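You operate a simulated robot arm through the tools that you are given. There is no shell and no other tool.

You are at the controls of a simulated robot arm. One attempt, no reset.

JOB
Switch the monitor on and centre the spot on the cross.
Fine: the white VIEW switch turns it on; jog SLIDE first, then LIFT, by motor till SIDE and HEIGHT show 0.00; leave the motors on; trip no limit.

Only the result counts: the job must be done as asked and must still hold three seconds after the hand-in. Knocking over, shifting, dropping, spilling or breaking anything else fails it.

ROBOT AND FRAMES
A 7-joint arm with a two-finger parallel gripper, fixed in place. Base frame: the origin is at the foot of the arm, x ahead of it, y to its left, z up. Units: mm, degrees, N and s.
Its first joint turns from -149.0 to 149.0 degrees. Payload 3.43 kg.
Tool frame: the origin (TCP) lies between the finger pads and is the grasp point; the fingertips stand 30 mm ahead of it; z points along the fingers, y is the line along which they close. Largest opening 94 mm; finger width 28, thickness 10; the body of the gripper, 50 by 96 mm, starts 55 mm behind the TCP.
Orientation is that of the tool frame in the base frame, as a unit quaternion [x, y, z, w]. With the fingers straight down and closing along the base's y, the tool's x points along the base's -x, its y along +y and its z along -z.

CONTROLS
- The arm moves only by the tool apply_moves. Its argument "steps" is a list of rows, each an object of numbers (a shift or turn left out is 0, a gripper value left out holds the last): "claw": the gripper command, from -1 (fully open) to 1 (shut), values between in proportion; "x", "y", "z": the shift along the base's x, y, z in m; "rx", "ry", "rz": the turn, a rotation vector about the base's x, y, z in degrees. In form: [{"claw": .., "x": .., "y": .., "z": .., "rx": .., "ry": .., "rz": ..}, ...]. A call has 1 to 20 rows; each row shifts and turns the commanded pose from where the row before left it. Rows are played at 5 a second. More than 50 mm and 8.6 degrees between two rows, or a gripper value outside its range, and nothing of the call is played. Where a pose cannot be reached the arm comes as near as it can. A force on the tool above 90 N (or 10 N above the force at the start of the call, whichever is more), or a blocked arm, ends the call early, and 0.2 s more pass. The fingers move at their own pace (about 45 mm/s each) and stop on an object; they squeeze with about 38 N. The grip force told is the motor's: it shows also when the fingers shut on nothing. Time passes only in rows, and 0.2 s behind the last, so rows that do not move let the fingers close. The reply holds the time, the measured pose of the TCP, the force on the tool along the base axes, the opening and the grip force, in the units named above and with some noise, with the torque about the TCP (base axes, N m) and any sound that the robot's microphone picked up, and new pictures: "show" is both (left out), scene, wrist or none.
- Cameras (640 x 400 px; columns grow to the right, rows downward): "scene" is fixed at [398.6, -498.2, 1566.1]; the picture's right is [0.78, -0.62, 0.00], its down [-0.42, -0.53, -0.73] and it looks along [0.46, 0.57, -0.68] (base axes); focal length 349 px, centre (320, 200). "wrist" rides on the gripper at [76, 14, -103] in the tool frame; the picture's right is [-0.18, 0.98, 0.00], its down [-0.75, -0.14, -0.64] and it looks along [-0.63, -0.12, 0.77] (tool axes); focal length 243 px, centre (320, 200). There is no depth. A picture from a camera that has moved, and an enlarged one, comes with that camera's place and axes in the base frame and with its lens.
- enlarge(camera, box): a new picture of the part [left, top, right, bottom] of that camera's present view, enlarged. It takes no simulated time.
- finish_job(): hands the job in; it is judged then, once.

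Places have to be worked out from the pictures, the camera data and where the tool is seen. Open the gripper and draw the arm clear of the work before you hand the job in, unless the task says otherwise.

The tools are called after "Call:" as a command line: name --argument value ..., lists and objects as JSON in quotes. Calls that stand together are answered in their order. apply_moves: Moves the arm, as the interface text tells. Its arguments: {"type":"object","properties":{"steps":{"type":"array"},"show":{"type":"string","enum":["both","scene","wrist","none"]}},"required":["steps"]} The other tools are called the same way: enlarge (camera, box) takes an enlarged picture of a part of a camera's view; finish_job () hands the job in.

At the start:

```text
time_s: 0.0
tcp_pos: [972.1, 170.7, 1182.5]
tool_rot: [0.0, 1.0, 0.0, 0.001]
contact_force: [-0.4, 0.1, -0.4]
ft_torque: [0.0, 0.03, 0.0]
finger_gap: 94.0
grip_force: 0.0
```

scene: 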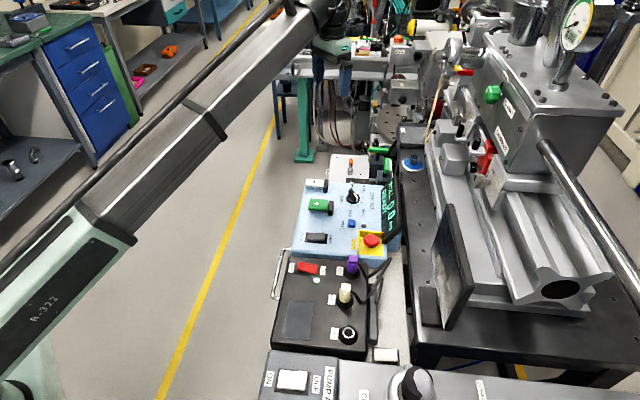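
wrist: 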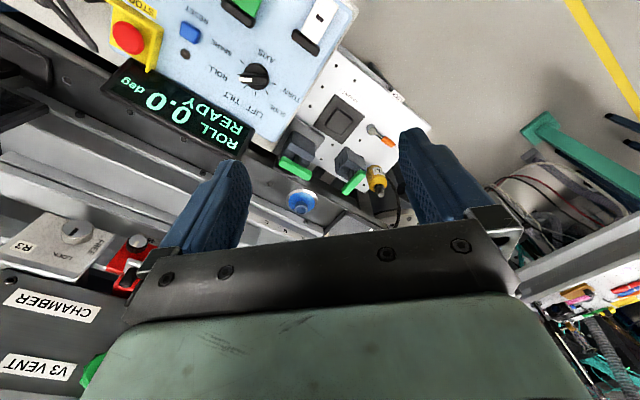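

The pictures show a bench with several control panels; I need to read labels first. I enlarge the panel regions in both cameras.

Call:
enlarge --camera "scene" --box '[280, 150, 410, 260]'

Call:
enlarge --camera "scene" --box '[260, 245, 410, 400]'

Call:
enlarge --camera "wrist" --box '[80, 0, 400, 200]'

Call:
enlarge --camera "scene" --box '[380, 60, 640, 360]'

```text
3.64 times, centred on (345, 205) of scene
camera zoom: at [398.6, -498.2, 1566.1], right [0.78, -0.62, 0.0], down [-0.42, -0.53, -0.73], along [0.46, 0.57, -0.68], focal length 1268 px, centre (229, 182)
```

zoom: 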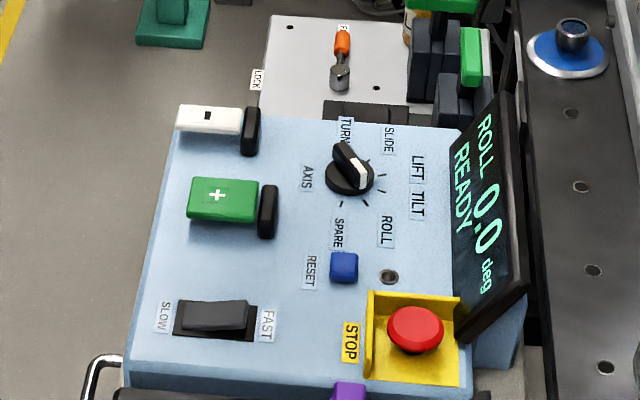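

```text
2.58 times, centred on (335, 322) of scene
camera zoom: at [398.6, -498.2, 1566.1], right [0.78, -0.62, 0.0], down [-0.42, -0.53, -0.73], along [0.46, 0.57, -0.68], focal length 900 px, centre (281, -116)
```

zoom: 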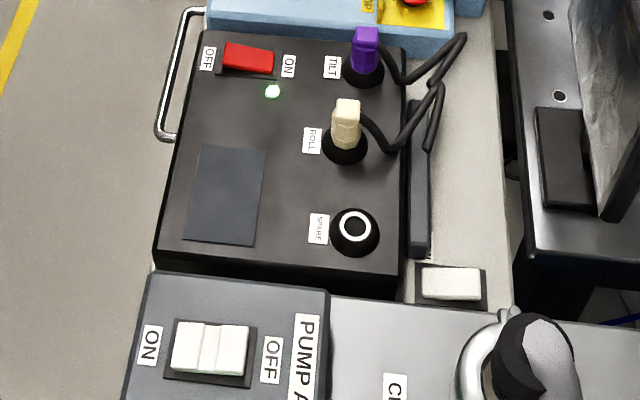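

```text
2.00 times, centred on (240, 100) of wrist
camera zoom: at [897.3, 186.0, 1286.0], right [0.18, 0.98, 0.0], down [0.75, -0.14, 0.64], along [0.63, -0.12, -0.77], focal length 485 px, centre (480, 400)
```

zoom: 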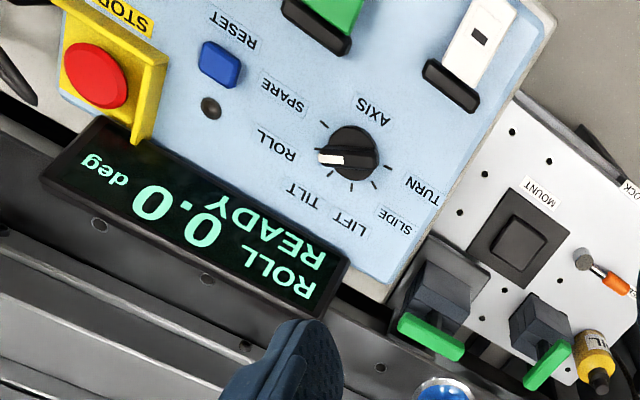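

```text
1.33 times, centred on (510, 210) of scene
camera zoom: at [398.6, -498.2, 1566.1], right [0.78, -0.62, 0.0], down [-0.42, -0.53, -0.73], along [0.46, 0.57, -0.68], focal length 465 px, centre (67, 187)
```

zoom: 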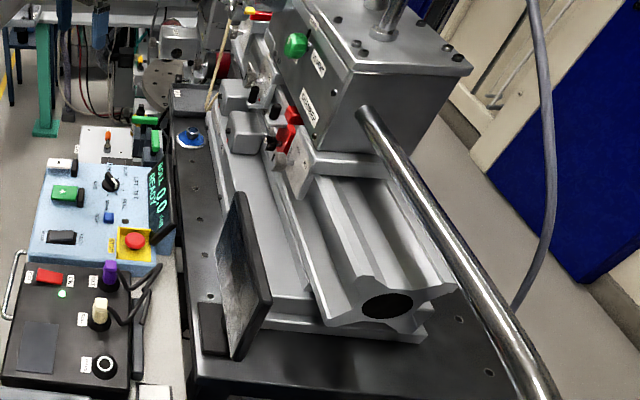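

The scene shows a blue jog box (AXIS knob, green "+" and white "−" keys, SLOW/FAST rocker, RESET, STOP), a black driver box with ON/OFF and plugs, and several white switches. I judge the knob to be at about (980, 59, 835). I draw the arm back to get a wider look with the wrist camera, staying high.

Call:
apply_moves --steps '[{"claw": -1, "x": -0.0265, "y": -0.0275}, {"x": -0.0265, "y": -0.0275}, {"x": -0.0265, "y": -0.0275}, {"x": -0.0265, "y": -0.0275}, {"x": -0.0265, "y": -0.0275}, {"x": -0.0265, "y": -0.0275}, {"x": -0.0265, "y": -0.0275}, {"x": -0.0265, "y": -0.0275}, {}]'

```text
time_s: 1.4
tcp_pos: [827.3, 11.6, 1173.8]
tool_rot: [0.004, 1.0, 0.002, 0.014]
contact_force: [7.6, -5.8, -13.0]
ft_torque: [0.59, -0.16, 0.44]
finger_gap: 94.2
grip_force: 0.1
out of reach, approached as far as the arm can: row 6
stopped in row 6: the force on the tool passed its limit at 91 N (the readings are from after the stop); the commanded pose is now the measured one
camera wrist: at [749.0, 27.8, 1274.7], right [0.19, 0.98, 0.01], down [0.74, -0.15, 0.66], along [0.65, -0.12, -0.75], focal length 243 px, centre (320, 200)
```

scene: 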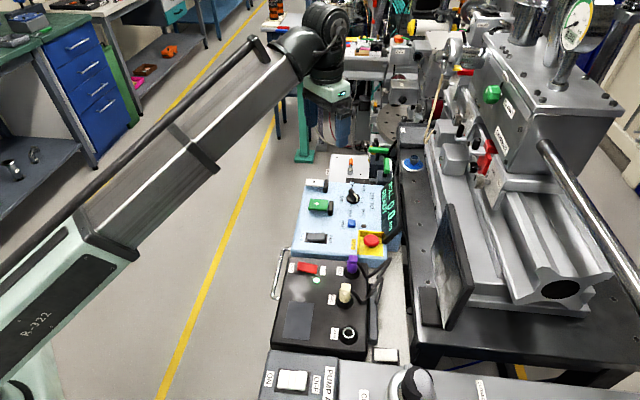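
wrist: 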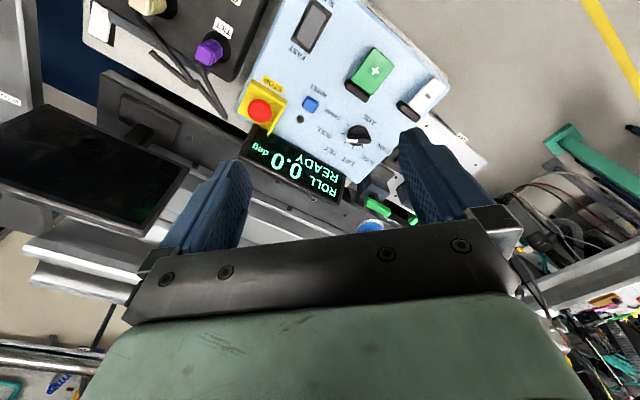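

The arm stopped near its inner reach at this height (the scene looks unchanged and the display still says READY). I back off a little and check that the force goes away.

Call:
apply_moves --steps '[{"x": 0.01, "y": 0.01}, {}, {"z": -0.03}, {}]' --show "both"

```text
time_s: 2.4
tcp_pos: [837.0, 22.1, 1145.0]
tool_rot: [0.005, 1.0, 0.001, 0.013]
contact_force: [-0.3, -0.1, -0.2]
ft_torque: [-0.01, 0.02, 0.02]
finger_gap: 93.7
grip_force: 0.0
camera wrist: at [758.7, 38.5, 1244.8], right [0.19, 0.98, 0.01], down [0.74, -0.15, 0.66], along [0.65, -0.12, -0.75], focal length 243 px, centre (320, 200)
```

scene: 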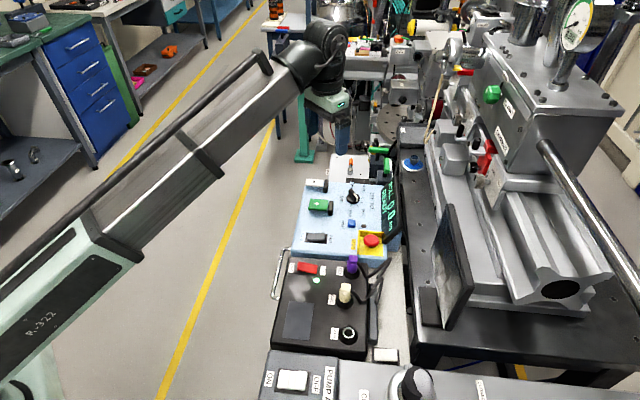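
wrist: 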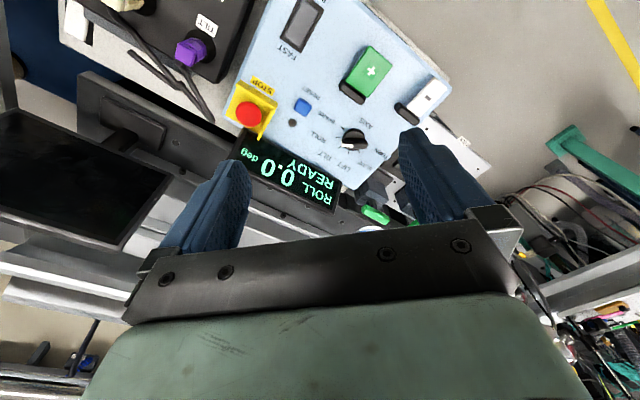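

The force is gone. I estimate the monitor stands from (952,-246) to (818,-398), z 908–1053, facing −x/+y, and a white rocker sits near (719,-331,~800). I go lower and toward it to read its label.

Call:
apply_moves --steps '[{"z": -0.04}, {"z": -0.04}, {"x": -0.01, "y": -0.04}, {"x": -0.01, "y": -0.04}, {"x": -0.01, "y": -0.04}, {"x": -0.01, "y": -0.04}, {"x": -0.01, "y": -0.03}, {}]'

```text
time_s: 4.2
tcp_pos: [787.0, -168.7, 1063.9]
tool_rot: [0.004, 1.0, 0.001, 0.013]
contact_force: [-0.1, -0.4, -0.2]
ft_torque: [-0.02, -0.01, -0.01]
finger_gap: 93.8
grip_force: 0.1
camera wrist: at [708.3, -152.9, 1165.2], right [0.19, 0.98, 0.01], down [0.74, -0.15, 0.66], along [0.65, -0.12, -0.75], focal length 243 px, centre (320, 200)
```

scene: 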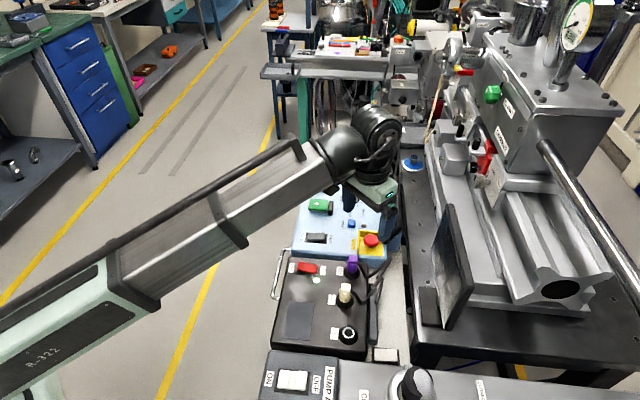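
wrist: 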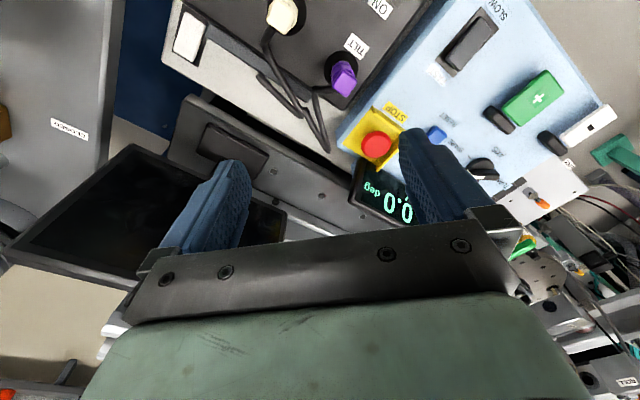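

The white rocker is visible at top-left of the wrist view. I zoom in on it and on the jog box.

Call:
enlarge --camera "wrist" --box '[140, 0, 240, 80]'

Call:
enlarge --camera "wrist" --box '[330, 0, 640, 200]'

Call:
enlarge --camera "scene" --box '[360, 340, 420, 378]'

Call:
enlarge --camera "scene" --box '[400, 340, 640, 400]'

```text
5.00 times, centred on (190, 40) of wrist
camera zoom: at [708.3, -152.9, 1165.2], right [0.19, 0.98, 0.01], down [0.74, -0.15, 0.66], along [0.65, -0.12, -0.75], focal length 1213 px, centre (970, 1000)
```

zoom: 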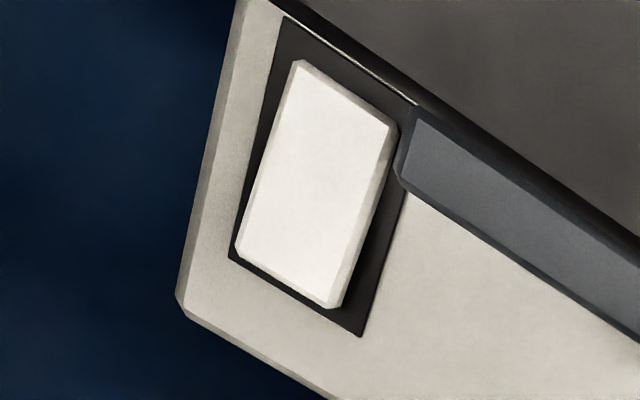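

```text
2.00 times, centred on (485, 100) of wrist
camera zoom: at [708.3, -152.9, 1165.2], right [0.19, 0.98, 0.01], down [0.74, -0.15, 0.66], along [0.65, -0.12, -0.75], focal length 485 px, centre (-10, 400)
```

zoom: 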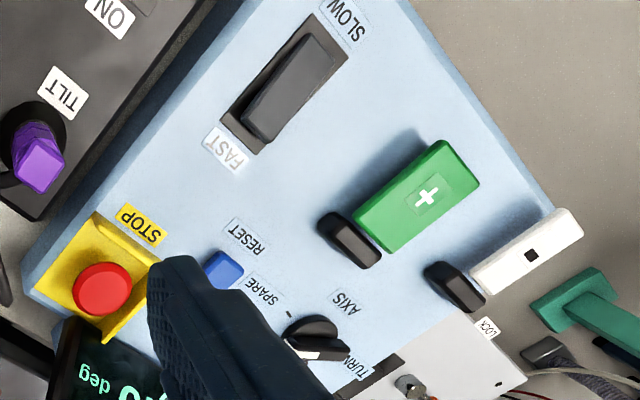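

```text
10.53 times, centred on (390, 359) of scene
camera zoom: at [398.6, -498.2, 1566.1], right [0.78, -0.62, 0.0], down [-0.42, -0.53, -0.73], along [0.46, 0.57, -0.68], focal length 3669 px, centre (-417, -1474)
```

zoom: 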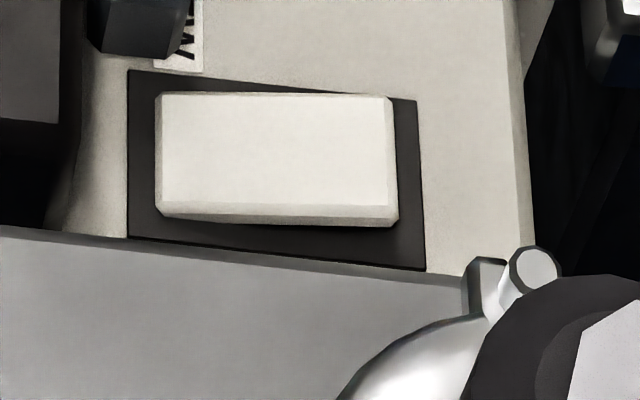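

```text
2.67 times, centred on (520, 370) of scene
camera zoom: at [398.6, -498.2, 1566.1], right [0.78, -0.62, 0.0], down [-0.42, -0.53, -0.73], along [0.46, 0.57, -0.68], focal length 930 px, centre (-213, -253)
```

zoom: 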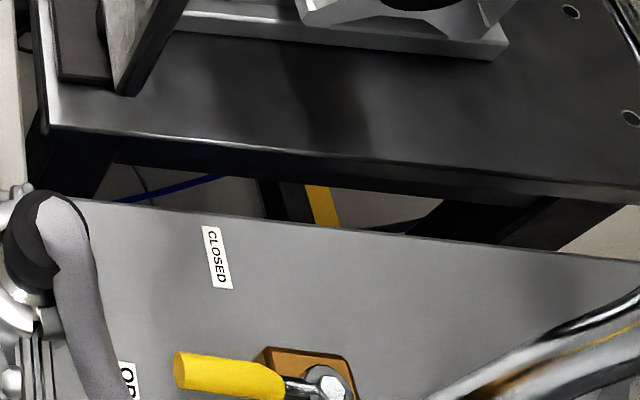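

The label by the white key ends in "…W", consistent with VIEW. I triangulate the key at about (725,-330,783), with the monitor-side end ~10 mm higher. I turn the hand −43° about z to line up with it and move closer for a better look at the neighbourhood.

Call:
apply_moves --steps '[{"claw": 1, "x": -0.0128, "y": -0.0118, "z": -0.0057, "rz": -7.2}, {"x": -0.0128, "y": -0.0118, "z": -0.0057, "rz": -7.2}, {"x": -0.0128, "y": -0.0118, "z": -0.0057, "rz": -7.2}, {"x": -0.0128, "y": -0.0118, "z": -0.0057, "rz": -7.2}, {"x": -0.0128, "y": -0.0118, "z": -0.0057, "rz": -7.2}, {"x": -0.0128, "y": -0.0118, "z": -0.0057, "rz": -7.2}, {}]'

```text
time_s: 5.8
tcp_pos: [709.7, -239.1, 1029.4]
tool_rot: [0.374, 0.927, -0.004, 0.011]
contact_force: [0.6, -0.9, -0.2]
ft_torque: [0.0, -0.01, -0.06]
finger_gap: 0.0
grip_force: 33.1
camera wrist: at [662.8, -173.2, 1130.5], right [0.81, 0.58, 0.01], down [0.43, -0.61, 0.66], along [0.39, -0.53, -0.75], focal length 243 px, centre (320, 200)
```

scene: 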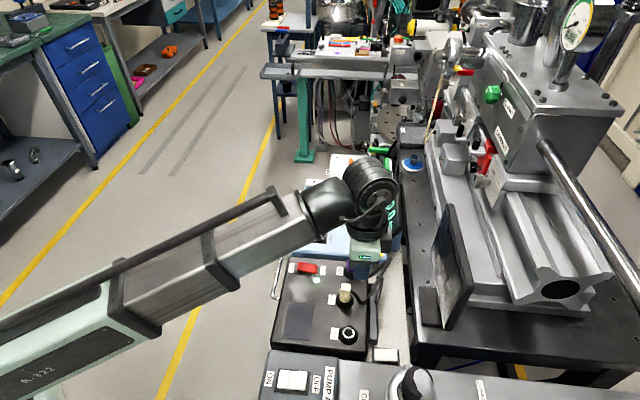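
wrist: 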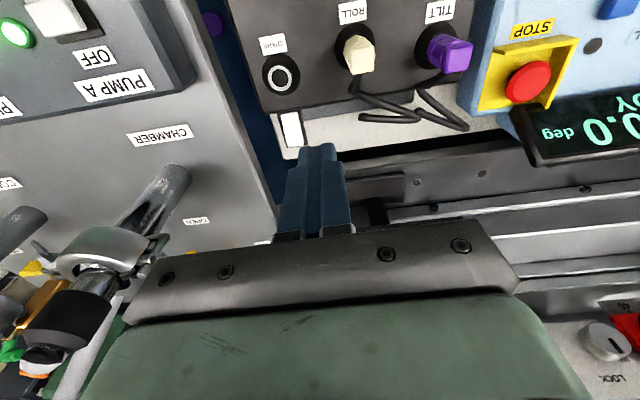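

A tall valve handle stands at the left, roughly around (620,-443,~1055), which I have to keep clear of. I zoom in to understand it and the VIEW key.

Call:
enlarge --camera "wrist" --box '[0, 140, 220, 400]'

Call:
enlarge --camera "wrist" --box '[230, 80, 400, 190]'

Call:
enlarge --camera "scene" --box '[330, 320, 450, 400]'

```text
1.54 times, centred on (110, 270) of wrist
camera zoom: at [662.8, -173.2, 1130.5], right [0.81, 0.58, 0.01], down [0.43, -0.61, 0.66], along [0.39, -0.53, -0.75], focal length 373 px, centre (643, 92)
```

zoom: 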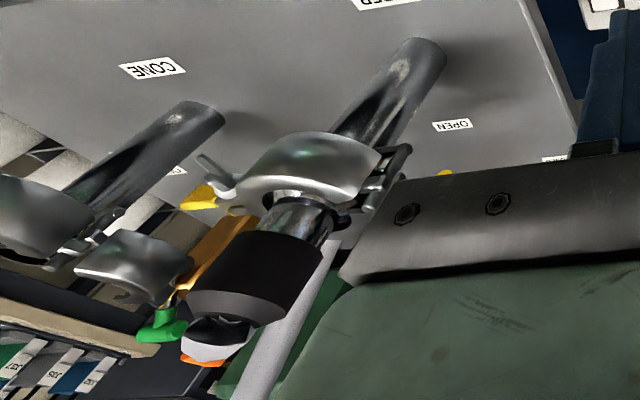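

```text
3.64 times, centred on (315, 135) of wrist
camera zoom: at [662.8, -173.2, 1130.5], right [0.81, 0.58, 0.01], down [0.43, -0.61, 0.66], along [0.39, -0.53, -0.75], focal length 882 px, centre (338, 436)
```

zoom: 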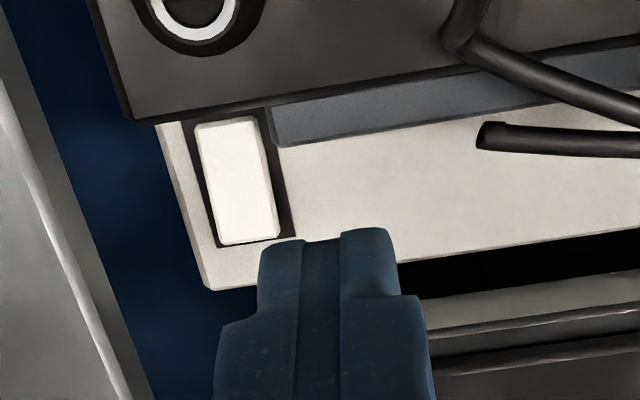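

```text
5.00 times, centred on (390, 360) of scene
camera zoom: at [398.6, -498.2, 1566.1], right [0.78, -0.62, 0.0], down [-0.42, -0.53, -0.73], along [0.46, 0.57, -0.68], focal length 1743 px, centre (-30, -600)
```

zoom: 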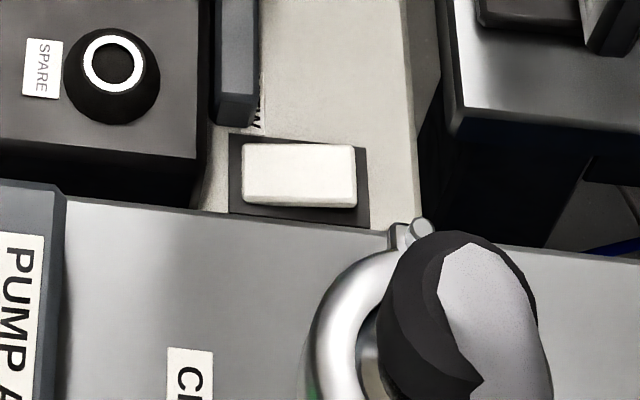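

The pipe/hose stack stands ~150 mm away from the VIEW key, and the label next to the key reads "…W" (VIEW). The raised end of the key is at about (743,-344,789), so I move the closed fingers above it and go down to TCP z ≈ 850.

Call:
apply_moves --steps '[{"x": 0.0081, "y": -0.0261, "z": -0.0075}, {"x": 0.0081, "y": -0.0261, "z": -0.0075}, {"x": 0.0081, "y": -0.0261, "z": -0.0075}, {"x": 0.0081, "y": -0.0261, "z": -0.0075}, {"z": -0.03}, {"z": -0.03}, {"z": -0.03}, {"z": -0.03}, {"z": -0.03}, {}]'

```text
time_s: 8.0
tcp_pos: [742.5, -342.8, 849.2]
tool_rot: [0.373, 0.928, -0.004, 0.011]
contact_force: [0.4, -0.4, -0.4]
ft_torque: [-0.02, 0.01, 0.0]
finger_gap: 0.1
grip_force: 33.2
camera wrist: at [695.5, -277.4, 950.6], right [0.81, 0.58, 0.01], down [0.43, -0.61, 0.66], along [0.39, -0.53, -0.75], focal length 243 px, centre (320, 200)
```

scene: 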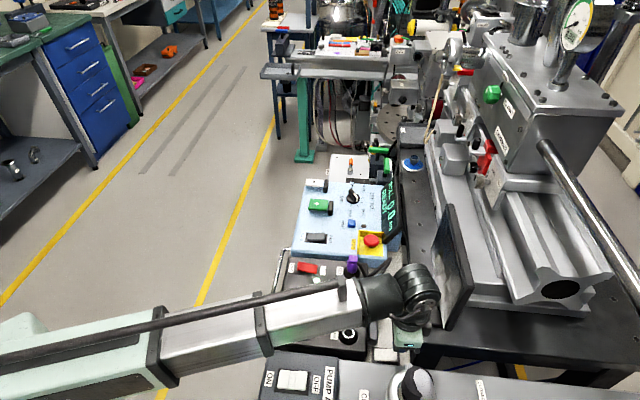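
wrist: 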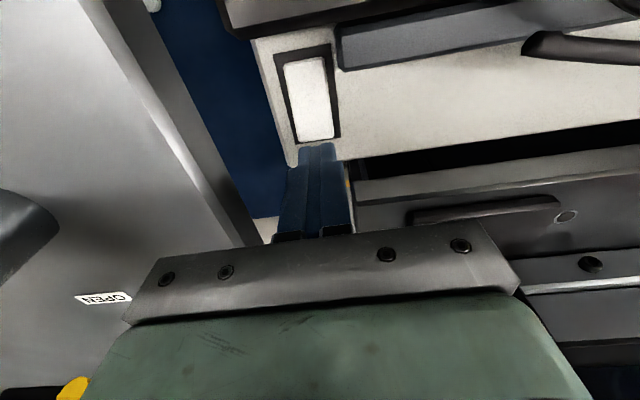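

The fingertips are directly over the raised end of the VIEW key. I go down gently toward the contact height and watch force and sound.

Call:
apply_moves --steps '[{"z": -0.01}, {"z": -0.01}, {"z": -0.006}, {"z": -0.004}, {"z": -0.003}, {}]'

```text
time_s: 9.4
tcp_pos: [741.1, -342.3, 818.5]
tool_rot: [0.374, 0.927, -0.005, 0.013]
contact_force: [0.4, -2.2, 24.9]
ft_torque: [0.17, 0.25, -0.01]
finger_gap: 0.1
grip_force: 33.0
camera wrist: at [695.1, -277.4, 919.1], right [0.81, 0.58, 0.01], down [0.43, -0.61, 0.66], along [0.39, -0.53, -0.75], focal length 243 px, centre (320, 200)
```

scene: 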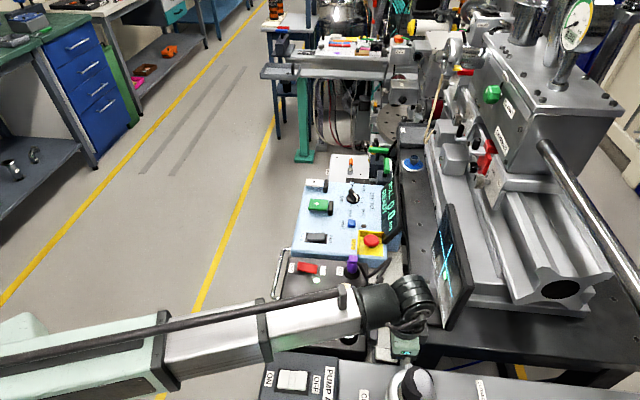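
wrist: 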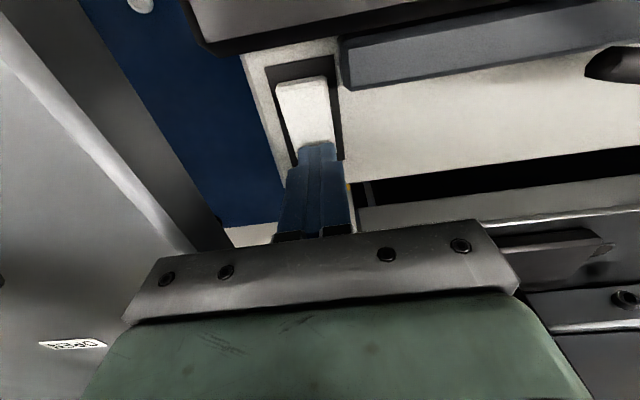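

The monitor has lit up (cyan cross visible) with ~25 N at the key. I lift off and check whether it stays on.

Call:
apply_moves --steps '[{"z": 0.02}, {"z": 0.03}, {"z": 0.04}, {"z": 0.04}, {"z": 0.04}, {"z": 0.04}, {}]'

Call:
enlarge --camera "scene" --box '[400, 190, 500, 340]'

Call:
enlarge --camera "scene" --box '[280, 150, 410, 260]'

```text
time_s: 11.0
tcp_pos: [741.4, -342.3, 1026.9]
tool_rot: [0.373, 0.928, -0.004, 0.012]
contact_force: [0.3, 0.4, 1.2]
ft_torque: [0.02, -0.03, 0.01]
finger_gap: 0.0
grip_force: 32.8
camera wrist: at [695.2, -277.8, 1127.7], right [0.81, 0.58, 0.01], down [0.43, -0.61, 0.66], along [0.39, -0.53, -0.75], focal length 243 px, centre (320, 200)
```

scene: 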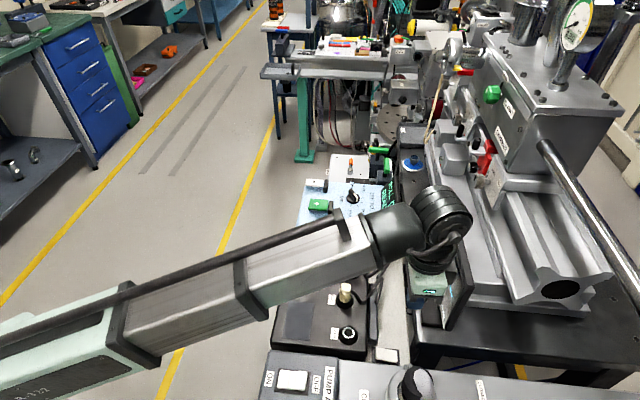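
wrist: 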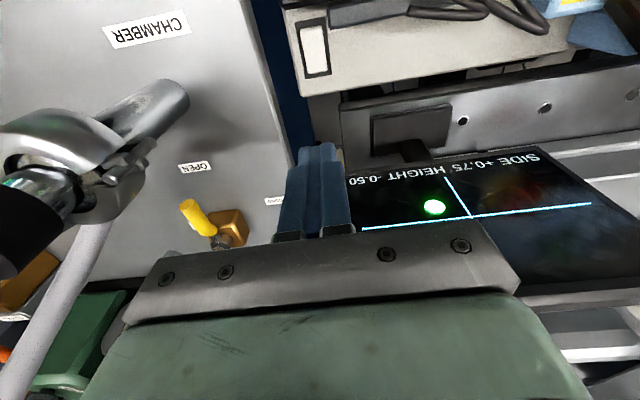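

```text
2.67 times, centred on (450, 265) of scene
camera zoom: at [398.6, -498.2, 1566.1], right [0.78, -0.62, 0.0], down [-0.42, -0.53, -0.73], along [0.46, 0.57, -0.68], focal length 930 px, centre (-27, 27)
```

zoom: 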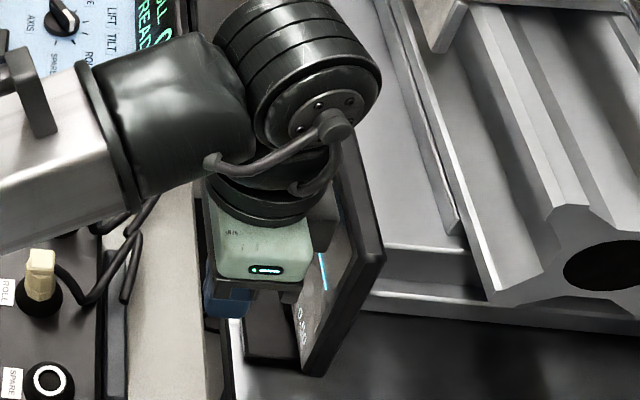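

```text
3.64 times, centred on (345, 205) of scene
camera zoom: at [398.6, -498.2, 1566.1], right [0.78, -0.62, 0.0], down [-0.42, -0.53, -0.73], along [0.46, 0.57, -0.68], focal length 1268 px, centre (229, 182)
```

zoom: 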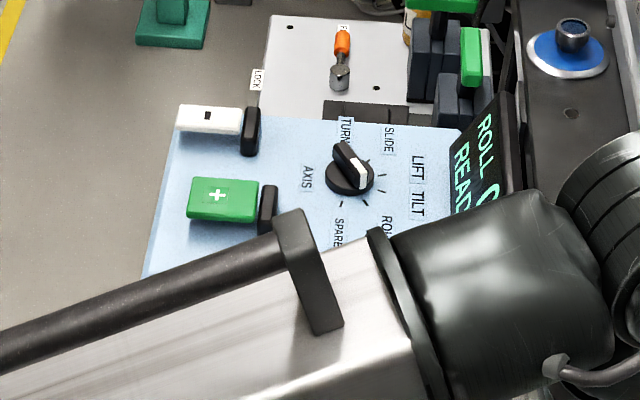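

The monitor stays on and shows SIDE +0.75, HEIGHT −0.50. Now I go to the jog box: I swing back over it with the camera facing +x to read the knob positions closely.

Call:
apply_moves --steps '[{"x": 0.0115, "y": 0.04, "z": 0.003, "rz": 4.78}, {"x": 0.0115, "y": 0.04, "z": 0.003, "rz": 4.78}, {"x": 0.0115, "y": 0.04, "z": 0.003, "rz": 4.78}, {"x": 0.0115, "y": 0.04, "z": 0.003, "rz": 4.78}, {"x": 0.0115, "y": 0.04, "z": 0.003, "rz": 4.78}, {"x": 0.0115, "y": 0.04, "z": 0.003, "rz": 4.78}, {"x": 0.0115, "y": 0.04, "z": 0.003, "rz": 4.78}, {"x": 0.0115, "y": 0.04, "z": 0.003, "rz": 4.78}, {"x": 0.0115, "y": 0.04, "z": 0.003, "rz": 4.78}, {}]'

Call:
enlarge --camera "wrist" --box '[160, 0, 480, 200]'

Call:
enlarge --camera "scene" --box '[400, 190, 500, 340]'

```text
time_s: 13.2
tcp_pos: [846.5, 16.7, 1054.3]
tool_rot: [0.006, 1.0, 0.0, 0.013]
contact_force: [-0.3, -0.5, 0.4]
ft_torque: [0.01, -0.03, 0.0]
finger_gap: 0.0
grip_force: 33.0
camera wrist: at [768.2, 32.3, 1156.1], right [0.2, 0.98, 0.01], down [0.74, -0.15, 0.66], along [0.65, -0.12, -0.75], focal length 243 px, centre (320, 200)
```

scene: 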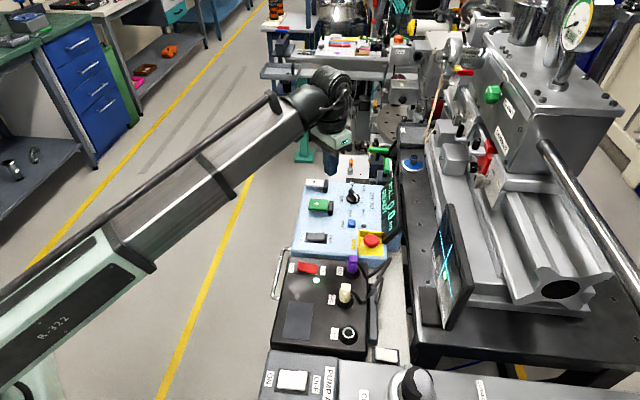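
wrist: 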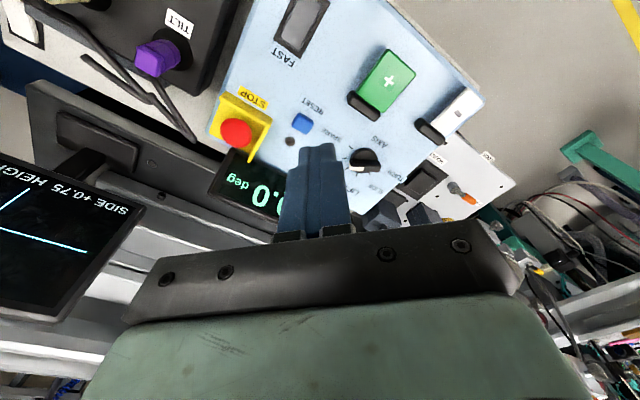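

```text
2.00 times, centred on (320, 100) of wrist
camera zoom: at [768.2, 32.3, 1156.1], right [0.2, 0.98, 0.01], down [0.74, -0.15, 0.66], along [0.65, -0.12, -0.75], focal length 485 px, centre (320, 400)
```

zoom: 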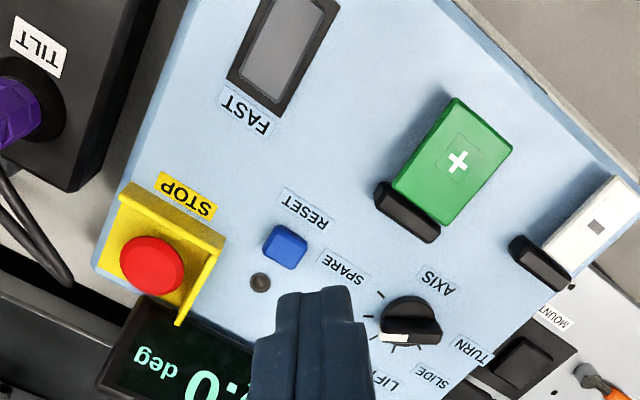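

```text
2.67 times, centred on (450, 265) of scene
camera zoom: at [398.6, -498.2, 1566.1], right [0.78, -0.62, 0.0], down [-0.42, -0.53, -0.73], along [0.46, 0.57, -0.68], focal length 930 px, centre (-27, 27)
```

zoom: 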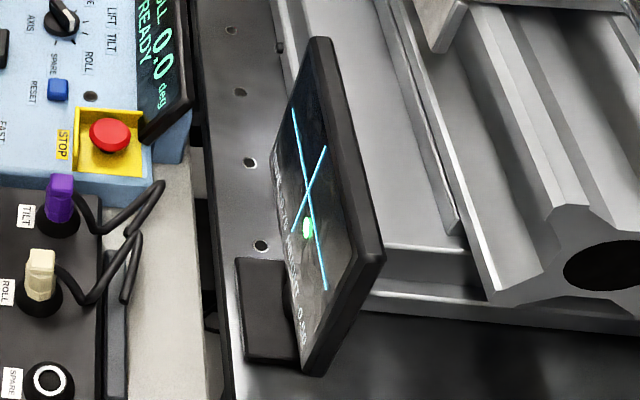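

The spot and readings can even be read in a scene zoom at a grazing angle. I now zoom into the knob, the keys and the SLOW/FAST rocker.

Call:
enlarge --camera "scene" --box '[300, 225, 340, 250]'

Call:
enlarge --camera "scene" --box '[335, 175, 385, 215]'

Call:
enlarge --camera "scene" --box '[300, 170, 340, 215]'

Call:
enlarge --camera "scene" --box '[330, 140, 430, 185]'

Call:
enlarge --camera "wrist" --box '[320, 130, 420, 200]'

```text
16.00 times, centred on (320, 238) of scene
camera zoom: at [398.6, -498.2, 1566.1], right [0.78, -0.62, 0.0], down [-0.42, -0.53, -0.73], along [0.46, 0.57, -0.68], focal length 5578 px, centre (320, -400)
```

zoom: 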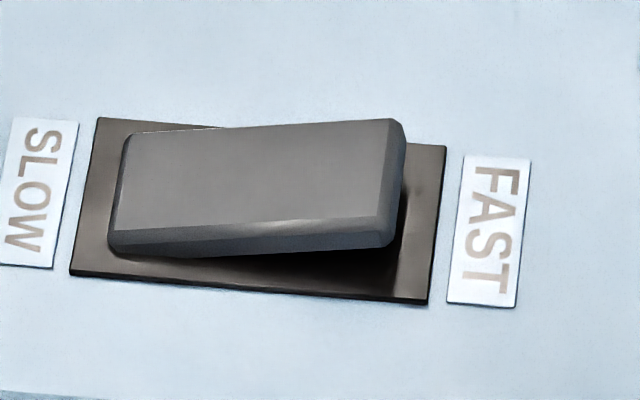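

```text
10.00 times, centred on (360, 195) of scene
camera zoom: at [398.6, -498.2, 1566.1], right [0.78, -0.62, 0.0], down [-0.42, -0.53, -0.73], along [0.46, 0.57, -0.68], focal length 3486 px, centre (-80, 250)
```

zoom: 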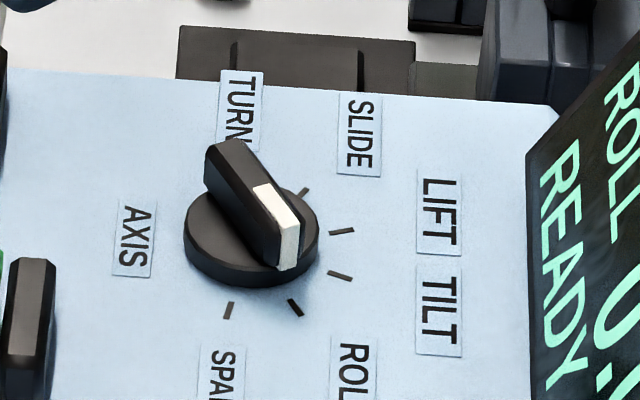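

```text
8.89 times, centred on (320, 192) of scene
camera zoom: at [398.6, -498.2, 1566.1], right [0.78, -0.62, 0.0], down [-0.42, -0.53, -0.73], along [0.46, 0.57, -0.68], focal length 3099 px, centre (320, 267)
```

zoom: 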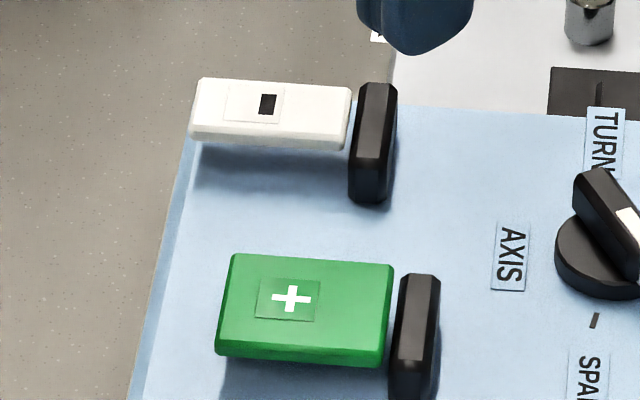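

```text
6.40 times, centred on (380, 162) of scene
camera zoom: at [398.6, -498.2, 1566.1], right [0.78, -0.62, 0.0], down [-0.42, -0.53, -0.73], along [0.46, 0.57, -0.68], focal length 2231 px, centre (-64, 440)
```

zoom: 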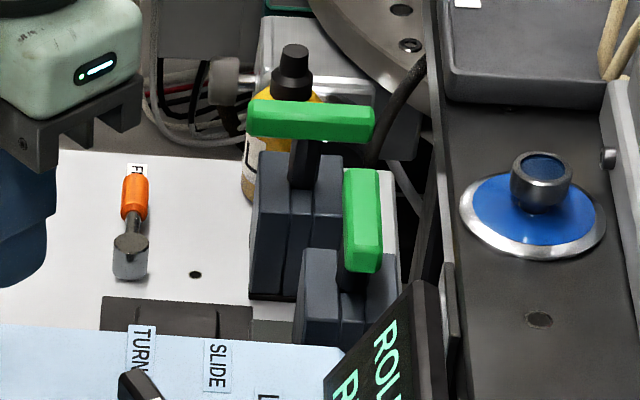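

```text
5.71 times, centred on (370, 165) of wrist
camera zoom: at [768.2, 32.3, 1156.1], right [0.2, 0.98, 0.01], down [0.74, -0.15, 0.66], along [0.65, -0.12, -0.75], focal length 1386 px, centre (34, 400)
```

zoom: 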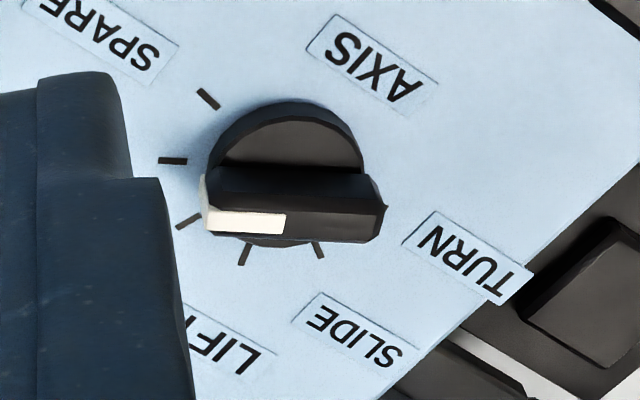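

SLOW is selected (FAST end raised) and the AXIS pointer is on ROLL. Fitting the tick marks puts the knob centre near (976,60), panel z≈828, positions 40° apart (ROLL −105°, TILT −66°, LIFT −27°, SLIDE +13° in base). I level the tool and go above the knob with the hand yawed −105° so the fingers straddle the bar.

Call:
apply_moves --steps '[{"claw": -0.1, "x": 0.01, "y": 0.0033, "z": -0.003, "rz": -8.02, "ry": 1.5}, {"x": 0.01, "y": 0.0033, "z": -0.003, "rz": -8.02}, {"x": 0.01, "y": 0.0033, "z": -0.003, "rz": -8.02}, {"x": 0.01, "y": 0.0033, "z": -0.003, "rz": -8.02}, {"x": 0.01, "y": 0.0033, "z": -0.003, "rz": -8.02}, {"x": 0.01, "y": 0.0033, "z": -0.003, "rz": -8.02}, {"x": 0.01, "y": 0.0033, "z": -0.003, "rz": -8.02}, {"x": 0.01, "y": 0.0033, "z": -0.003, "rz": -8.02}, {"x": 0.01, "y": 0.0033, "z": -0.003, "rz": -8.02}, {"x": 0.01, "y": 0.0033, "z": -0.003, "rz": -8.02}, {"x": 0.01, "y": 0.0033, "z": -0.003, "rz": -8.02}, {"x": 0.01, "y": 0.0033, "z": -0.003, "rz": -8.02}, {"x": 0.01, "y": 0.0033, "z": -0.003, "rz": -8.02}, {}]'

```text
time_s: 16.2
tcp_pos: [975.3, 60.6, 1015.2]
tool_rot: [0.794, 0.608, 0.0, -0.001]
contact_force: [0.2, -0.3, -0.2]
ft_torque: [0.02, 0.01, 0.05]
finger_gap: 51.7
grip_force: 0.1
camera wrist: at [1009.7, 130.8, 1118.0], right [0.9, -0.43, 0.0], down [-0.33, -0.69, 0.64], along [-0.28, -0.58, -0.77], focal length 243 px, centre (320, 200)
```

scene: 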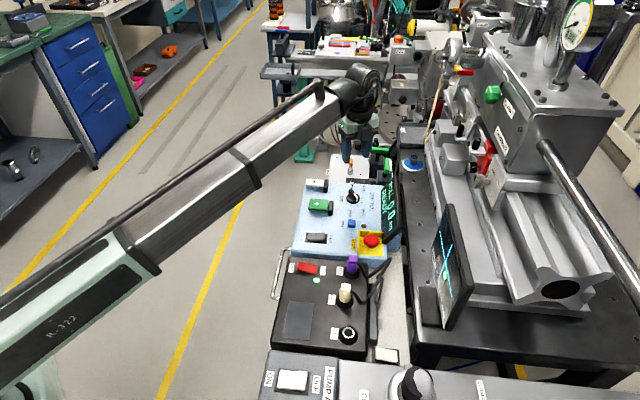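
wrist: 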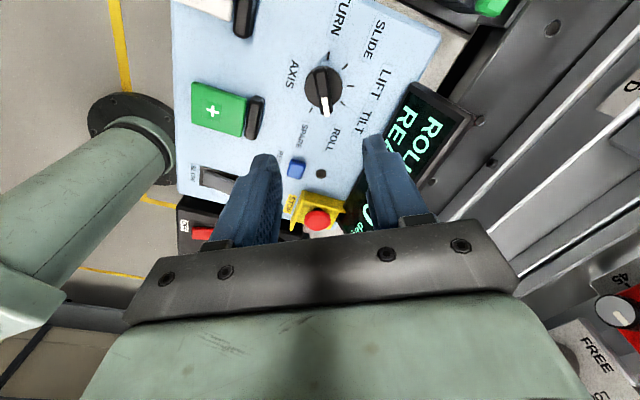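

The hand is level and aligned; the knob is visible ahead of the fingers. I zoom in to refine the knob centre and bar direction.

Call:
enlarge --camera "wrist" --box '[270, 50, 390, 130]'

Call:
enlarge --camera "wrist" --box '[170, 60, 280, 130]'

```text
5.00 times, centred on (330, 90) of wrist
camera zoom: at [1009.7, 130.8, 1118.0], right [0.9, -0.43, 0.0], down [-0.33, -0.69, 0.64], along [-0.28, -0.58, -0.77], focal length 1213 px, centre (270, 750)
```

zoom: 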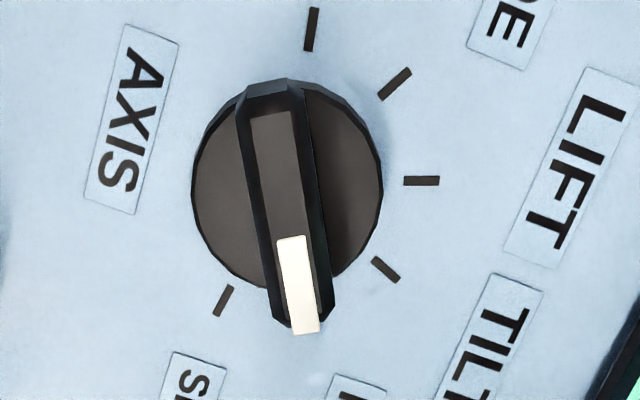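

```text
5.71 times, centred on (225, 95) of wrist
camera zoom: at [1009.7, 130.8, 1118.0], right [0.9, -0.43, 0.0], down [-0.33, -0.69, 0.64], along [-0.28, -0.58, -0.77], focal length 1386 px, centre (863, 800)
```

zoom: 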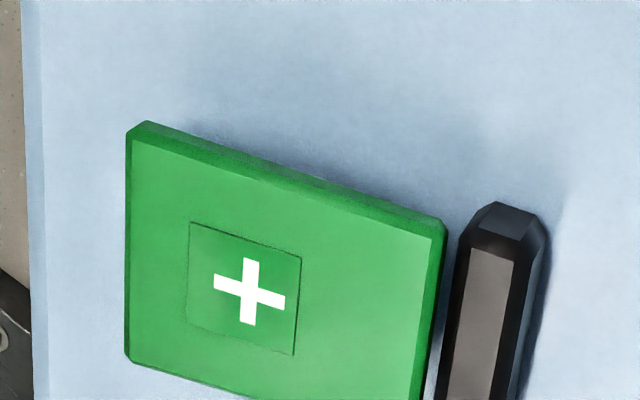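

Two wrist poses agree on the knob centre (979.7, 61.5), bar along −105°, bar top ≈ z 858. I centre over it and go down to TCP z ≈ 873 with the fingers open around the bar.

Call:
apply_moves --steps '[{"x": 0.0044, "y": 0.0009, "z": -0.02}, {"z": -0.03}, {"z": -0.03}, {"z": -0.03}, {"z": -0.016}, {}]'

Call:
enlarge --camera "scene" --box '[300, 120, 430, 230]'

```text
time_s: 17.6
tcp_pos: [980.3, 60.7, 888.8]
tool_rot: [0.793, 0.609, 0.0, 0.0]
contact_force: [-1.1, -0.4, -0.2]
ft_torque: [0.03, 0.03, -0.01]
finger_gap: 51.8
grip_force: 0.1
camera wrist: at [1013.3, 131.2, 991.8], right [0.9, -0.43, 0.0], down [-0.33, -0.69, 0.64], along [-0.28, -0.58, -0.77], focal length 243 px, centre (320, 200)
```

scene: 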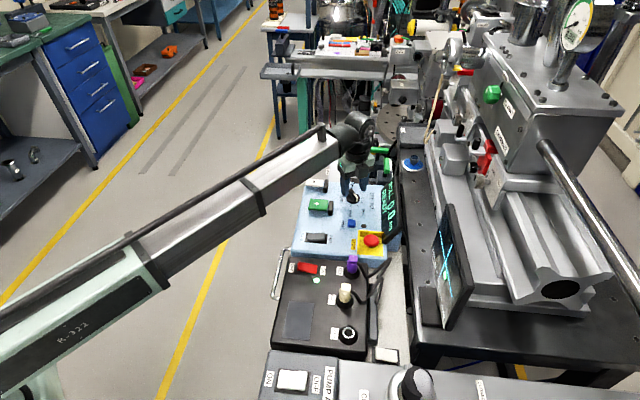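
wrist: 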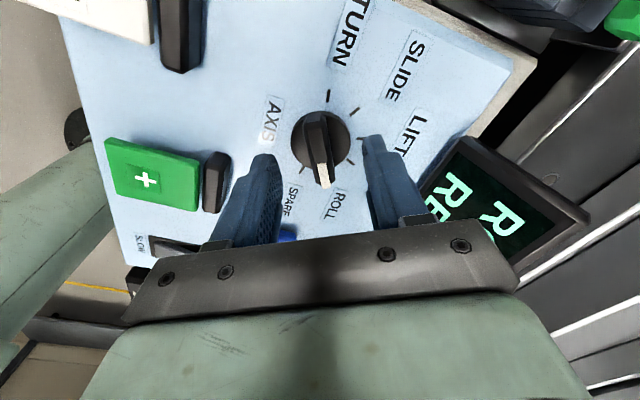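

```text
3.64 times, centred on (365, 175) of scene
camera zoom: at [398.6, -498.2, 1566.1], right [0.78, -0.62, 0.0], down [-0.42, -0.53, -0.73], along [0.46, 0.57, -0.68], focal length 1268 px, centre (156, 291)
```

zoom: 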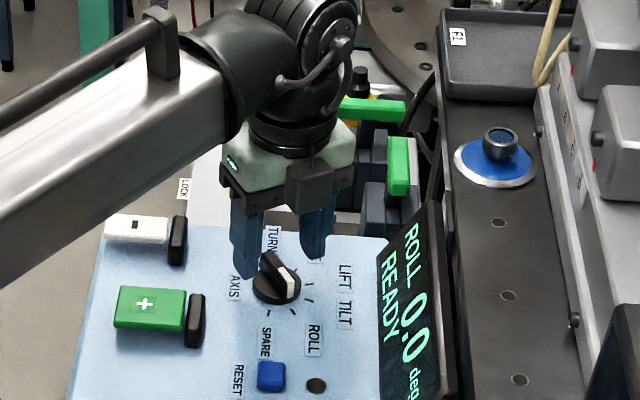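

The bar lies centred between the fingers. I go down the last 16 mm and close on the bar.

Call:
apply_moves --steps '[{"z": -0.008}, {"z": -0.008}, {"claw": 1}, {}, {}, {}, {}]'

Call:
enlarge --camera "scene" --box '[300, 120, 430, 230]'

```text
time_s: 19.2
tcp_pos: [980.4, 62.3, 872.1]
tool_rot: [0.793, 0.609, 0.0, 0.0]
contact_force: [-3.4, 0.8, -4.6]
ft_torque: [0.13, -0.09, -0.01]
finger_gap: 13.9
grip_force: 44.8
camera wrist: at [1013.6, 131.3, 975.7], right [0.9, -0.43, 0.0], down [-0.33, -0.69, 0.64], along [-0.28, -0.58, -0.77], focal length 243 px, centre (320, 200)
```

scene: 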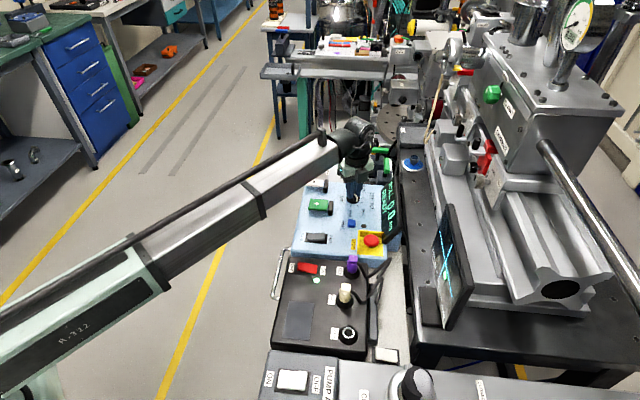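
wrist: 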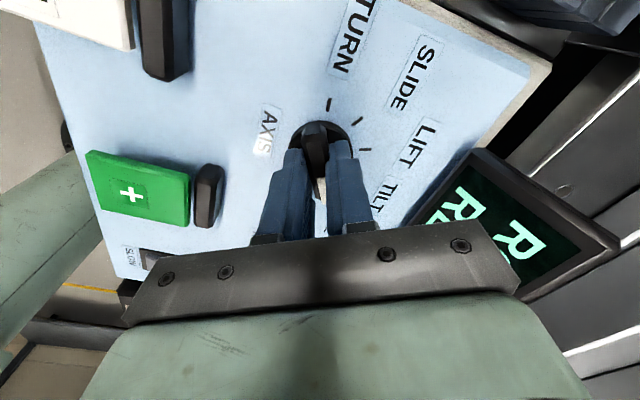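

```text
3.64 times, centred on (365, 175) of scene
camera zoom: at [398.6, -498.2, 1566.1], right [0.78, -0.62, 0.0], down [-0.42, -0.53, -0.73], along [0.46, 0.57, -0.68], focal length 1268 px, centre (156, 291)
```

zoom: 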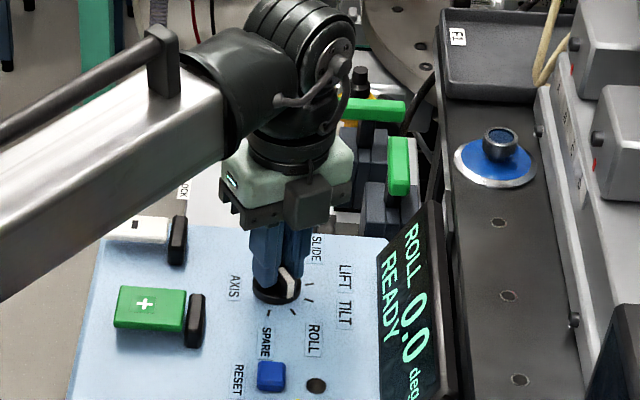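

The bar is gripped (gap 13.9 mm, small forces). I turn +40° first to check that the display steps to TILT.

Call:
apply_moves --steps '[{"rz": 8}, {"rz": 8}, {"rz": 8}, {"rz": 8}, {"rz": 8}, {}]' --show "scene"

Call:
enlarge --camera "scene" --box '[300, 120, 430, 230]'

```text
time_s: 20.6
tcp_pos: [979.4, 60.9, 873.2]
tool_rot: [0.537, 0.844, -0.001, -0.001]
contact_force: [-16.6, 1.5, -3.9]
ft_torque: [-0.73, -0.14, -0.02]
finger_gap: 13.8
grip_force: 44.8
```

scene: 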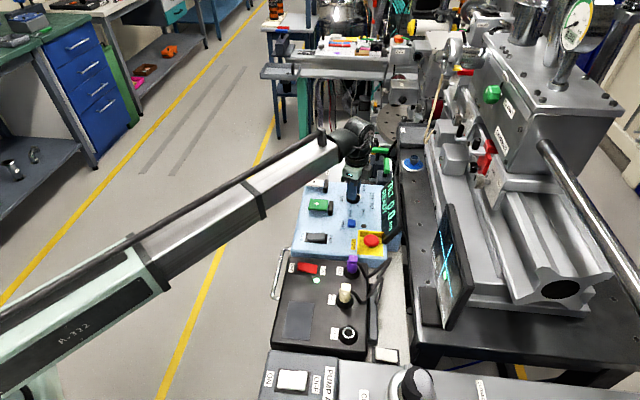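

```text
3.64 times, centred on (365, 175) of scene
camera zoom: at [398.6, -498.2, 1566.1], right [0.78, -0.62, 0.0], down [-0.42, -0.53, -0.73], along [0.46, 0.57, -0.68], focal length 1268 px, centre (156, 291)
```

zoom: 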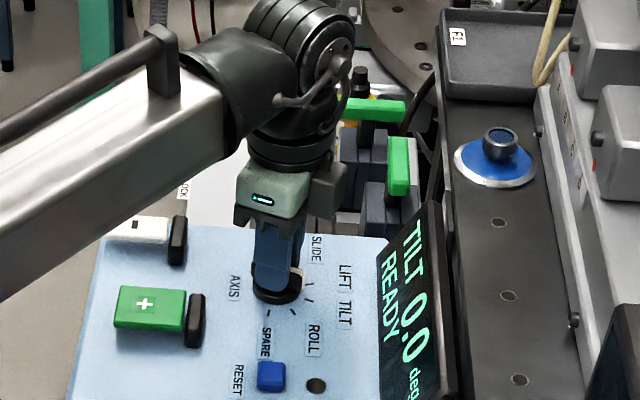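

It stepped to TILT. A −17 N side force suggests the axis is about 1 mm nearer; I nudge and continue +78.6° to SLIDE.

Call:
apply_moves --steps '[{"x": -0.001, "rz": 7.9}, {"rz": 7.9}, {"rz": 7.9}, {"rz": 7.9}, {"rz": 7.9}, {"rz": 7.9}, {"rz": 7.9}, {"rz": 7.9}, {"rz": 7.9}, {"rz": 7.7}, {}]' --show "both"

Call:
enlarge --camera "scene" --box '[300, 120, 430, 230]'

```text
time_s: 23.0
tcp_pos: [978.5, 59.9, 873.8]
tool_rot: [-0.121, 0.993, -0.001, -0.002]
contact_force: [-15.8, -7.9, -11.1]
ft_torque: [0.07, -0.18, 0.03]
finger_gap: 13.7
grip_force: 44.9
camera wrist: at [902.0, 56.5, 975.8], right [-0.06, 1.0, 0.0], down [0.77, 0.04, 0.64], along [0.64, 0.04, -0.77], focal length 243 px, centre (320, 200)
```

scene: 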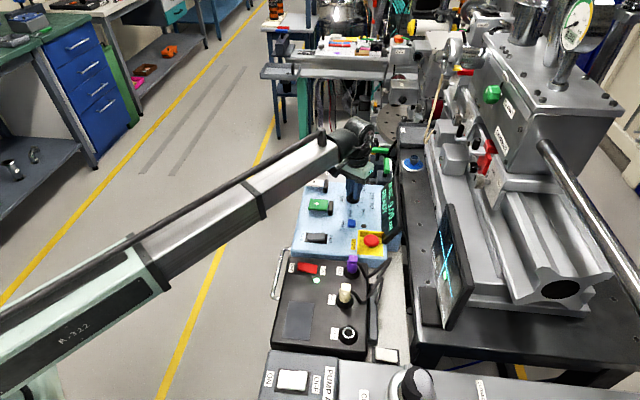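
wrist: 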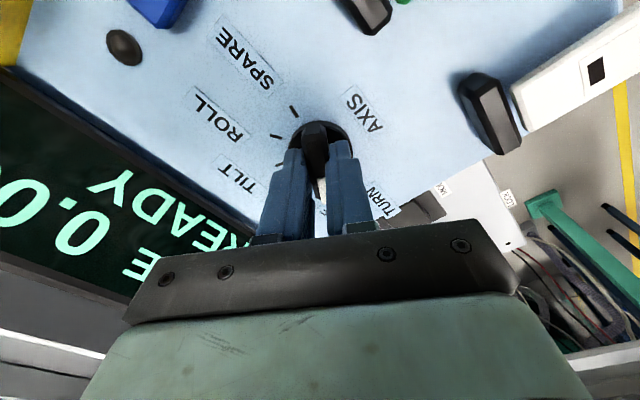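

```text
3.64 times, centred on (365, 175) of scene
camera zoom: at [398.6, -498.2, 1566.1], right [0.78, -0.62, 0.0], down [-0.42, -0.53, -0.73], along [0.46, 0.57, -0.68], focal length 1268 px, centre (156, 291)
```

zoom: 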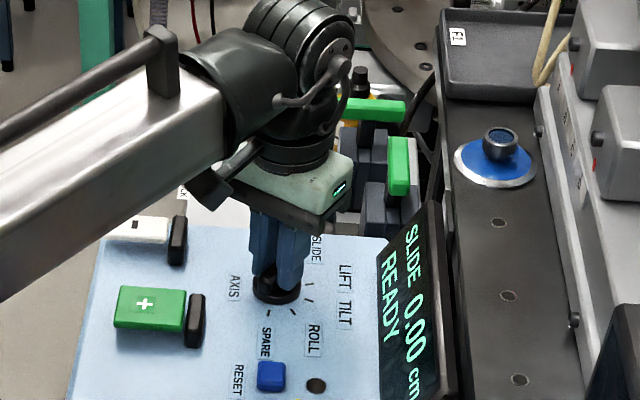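

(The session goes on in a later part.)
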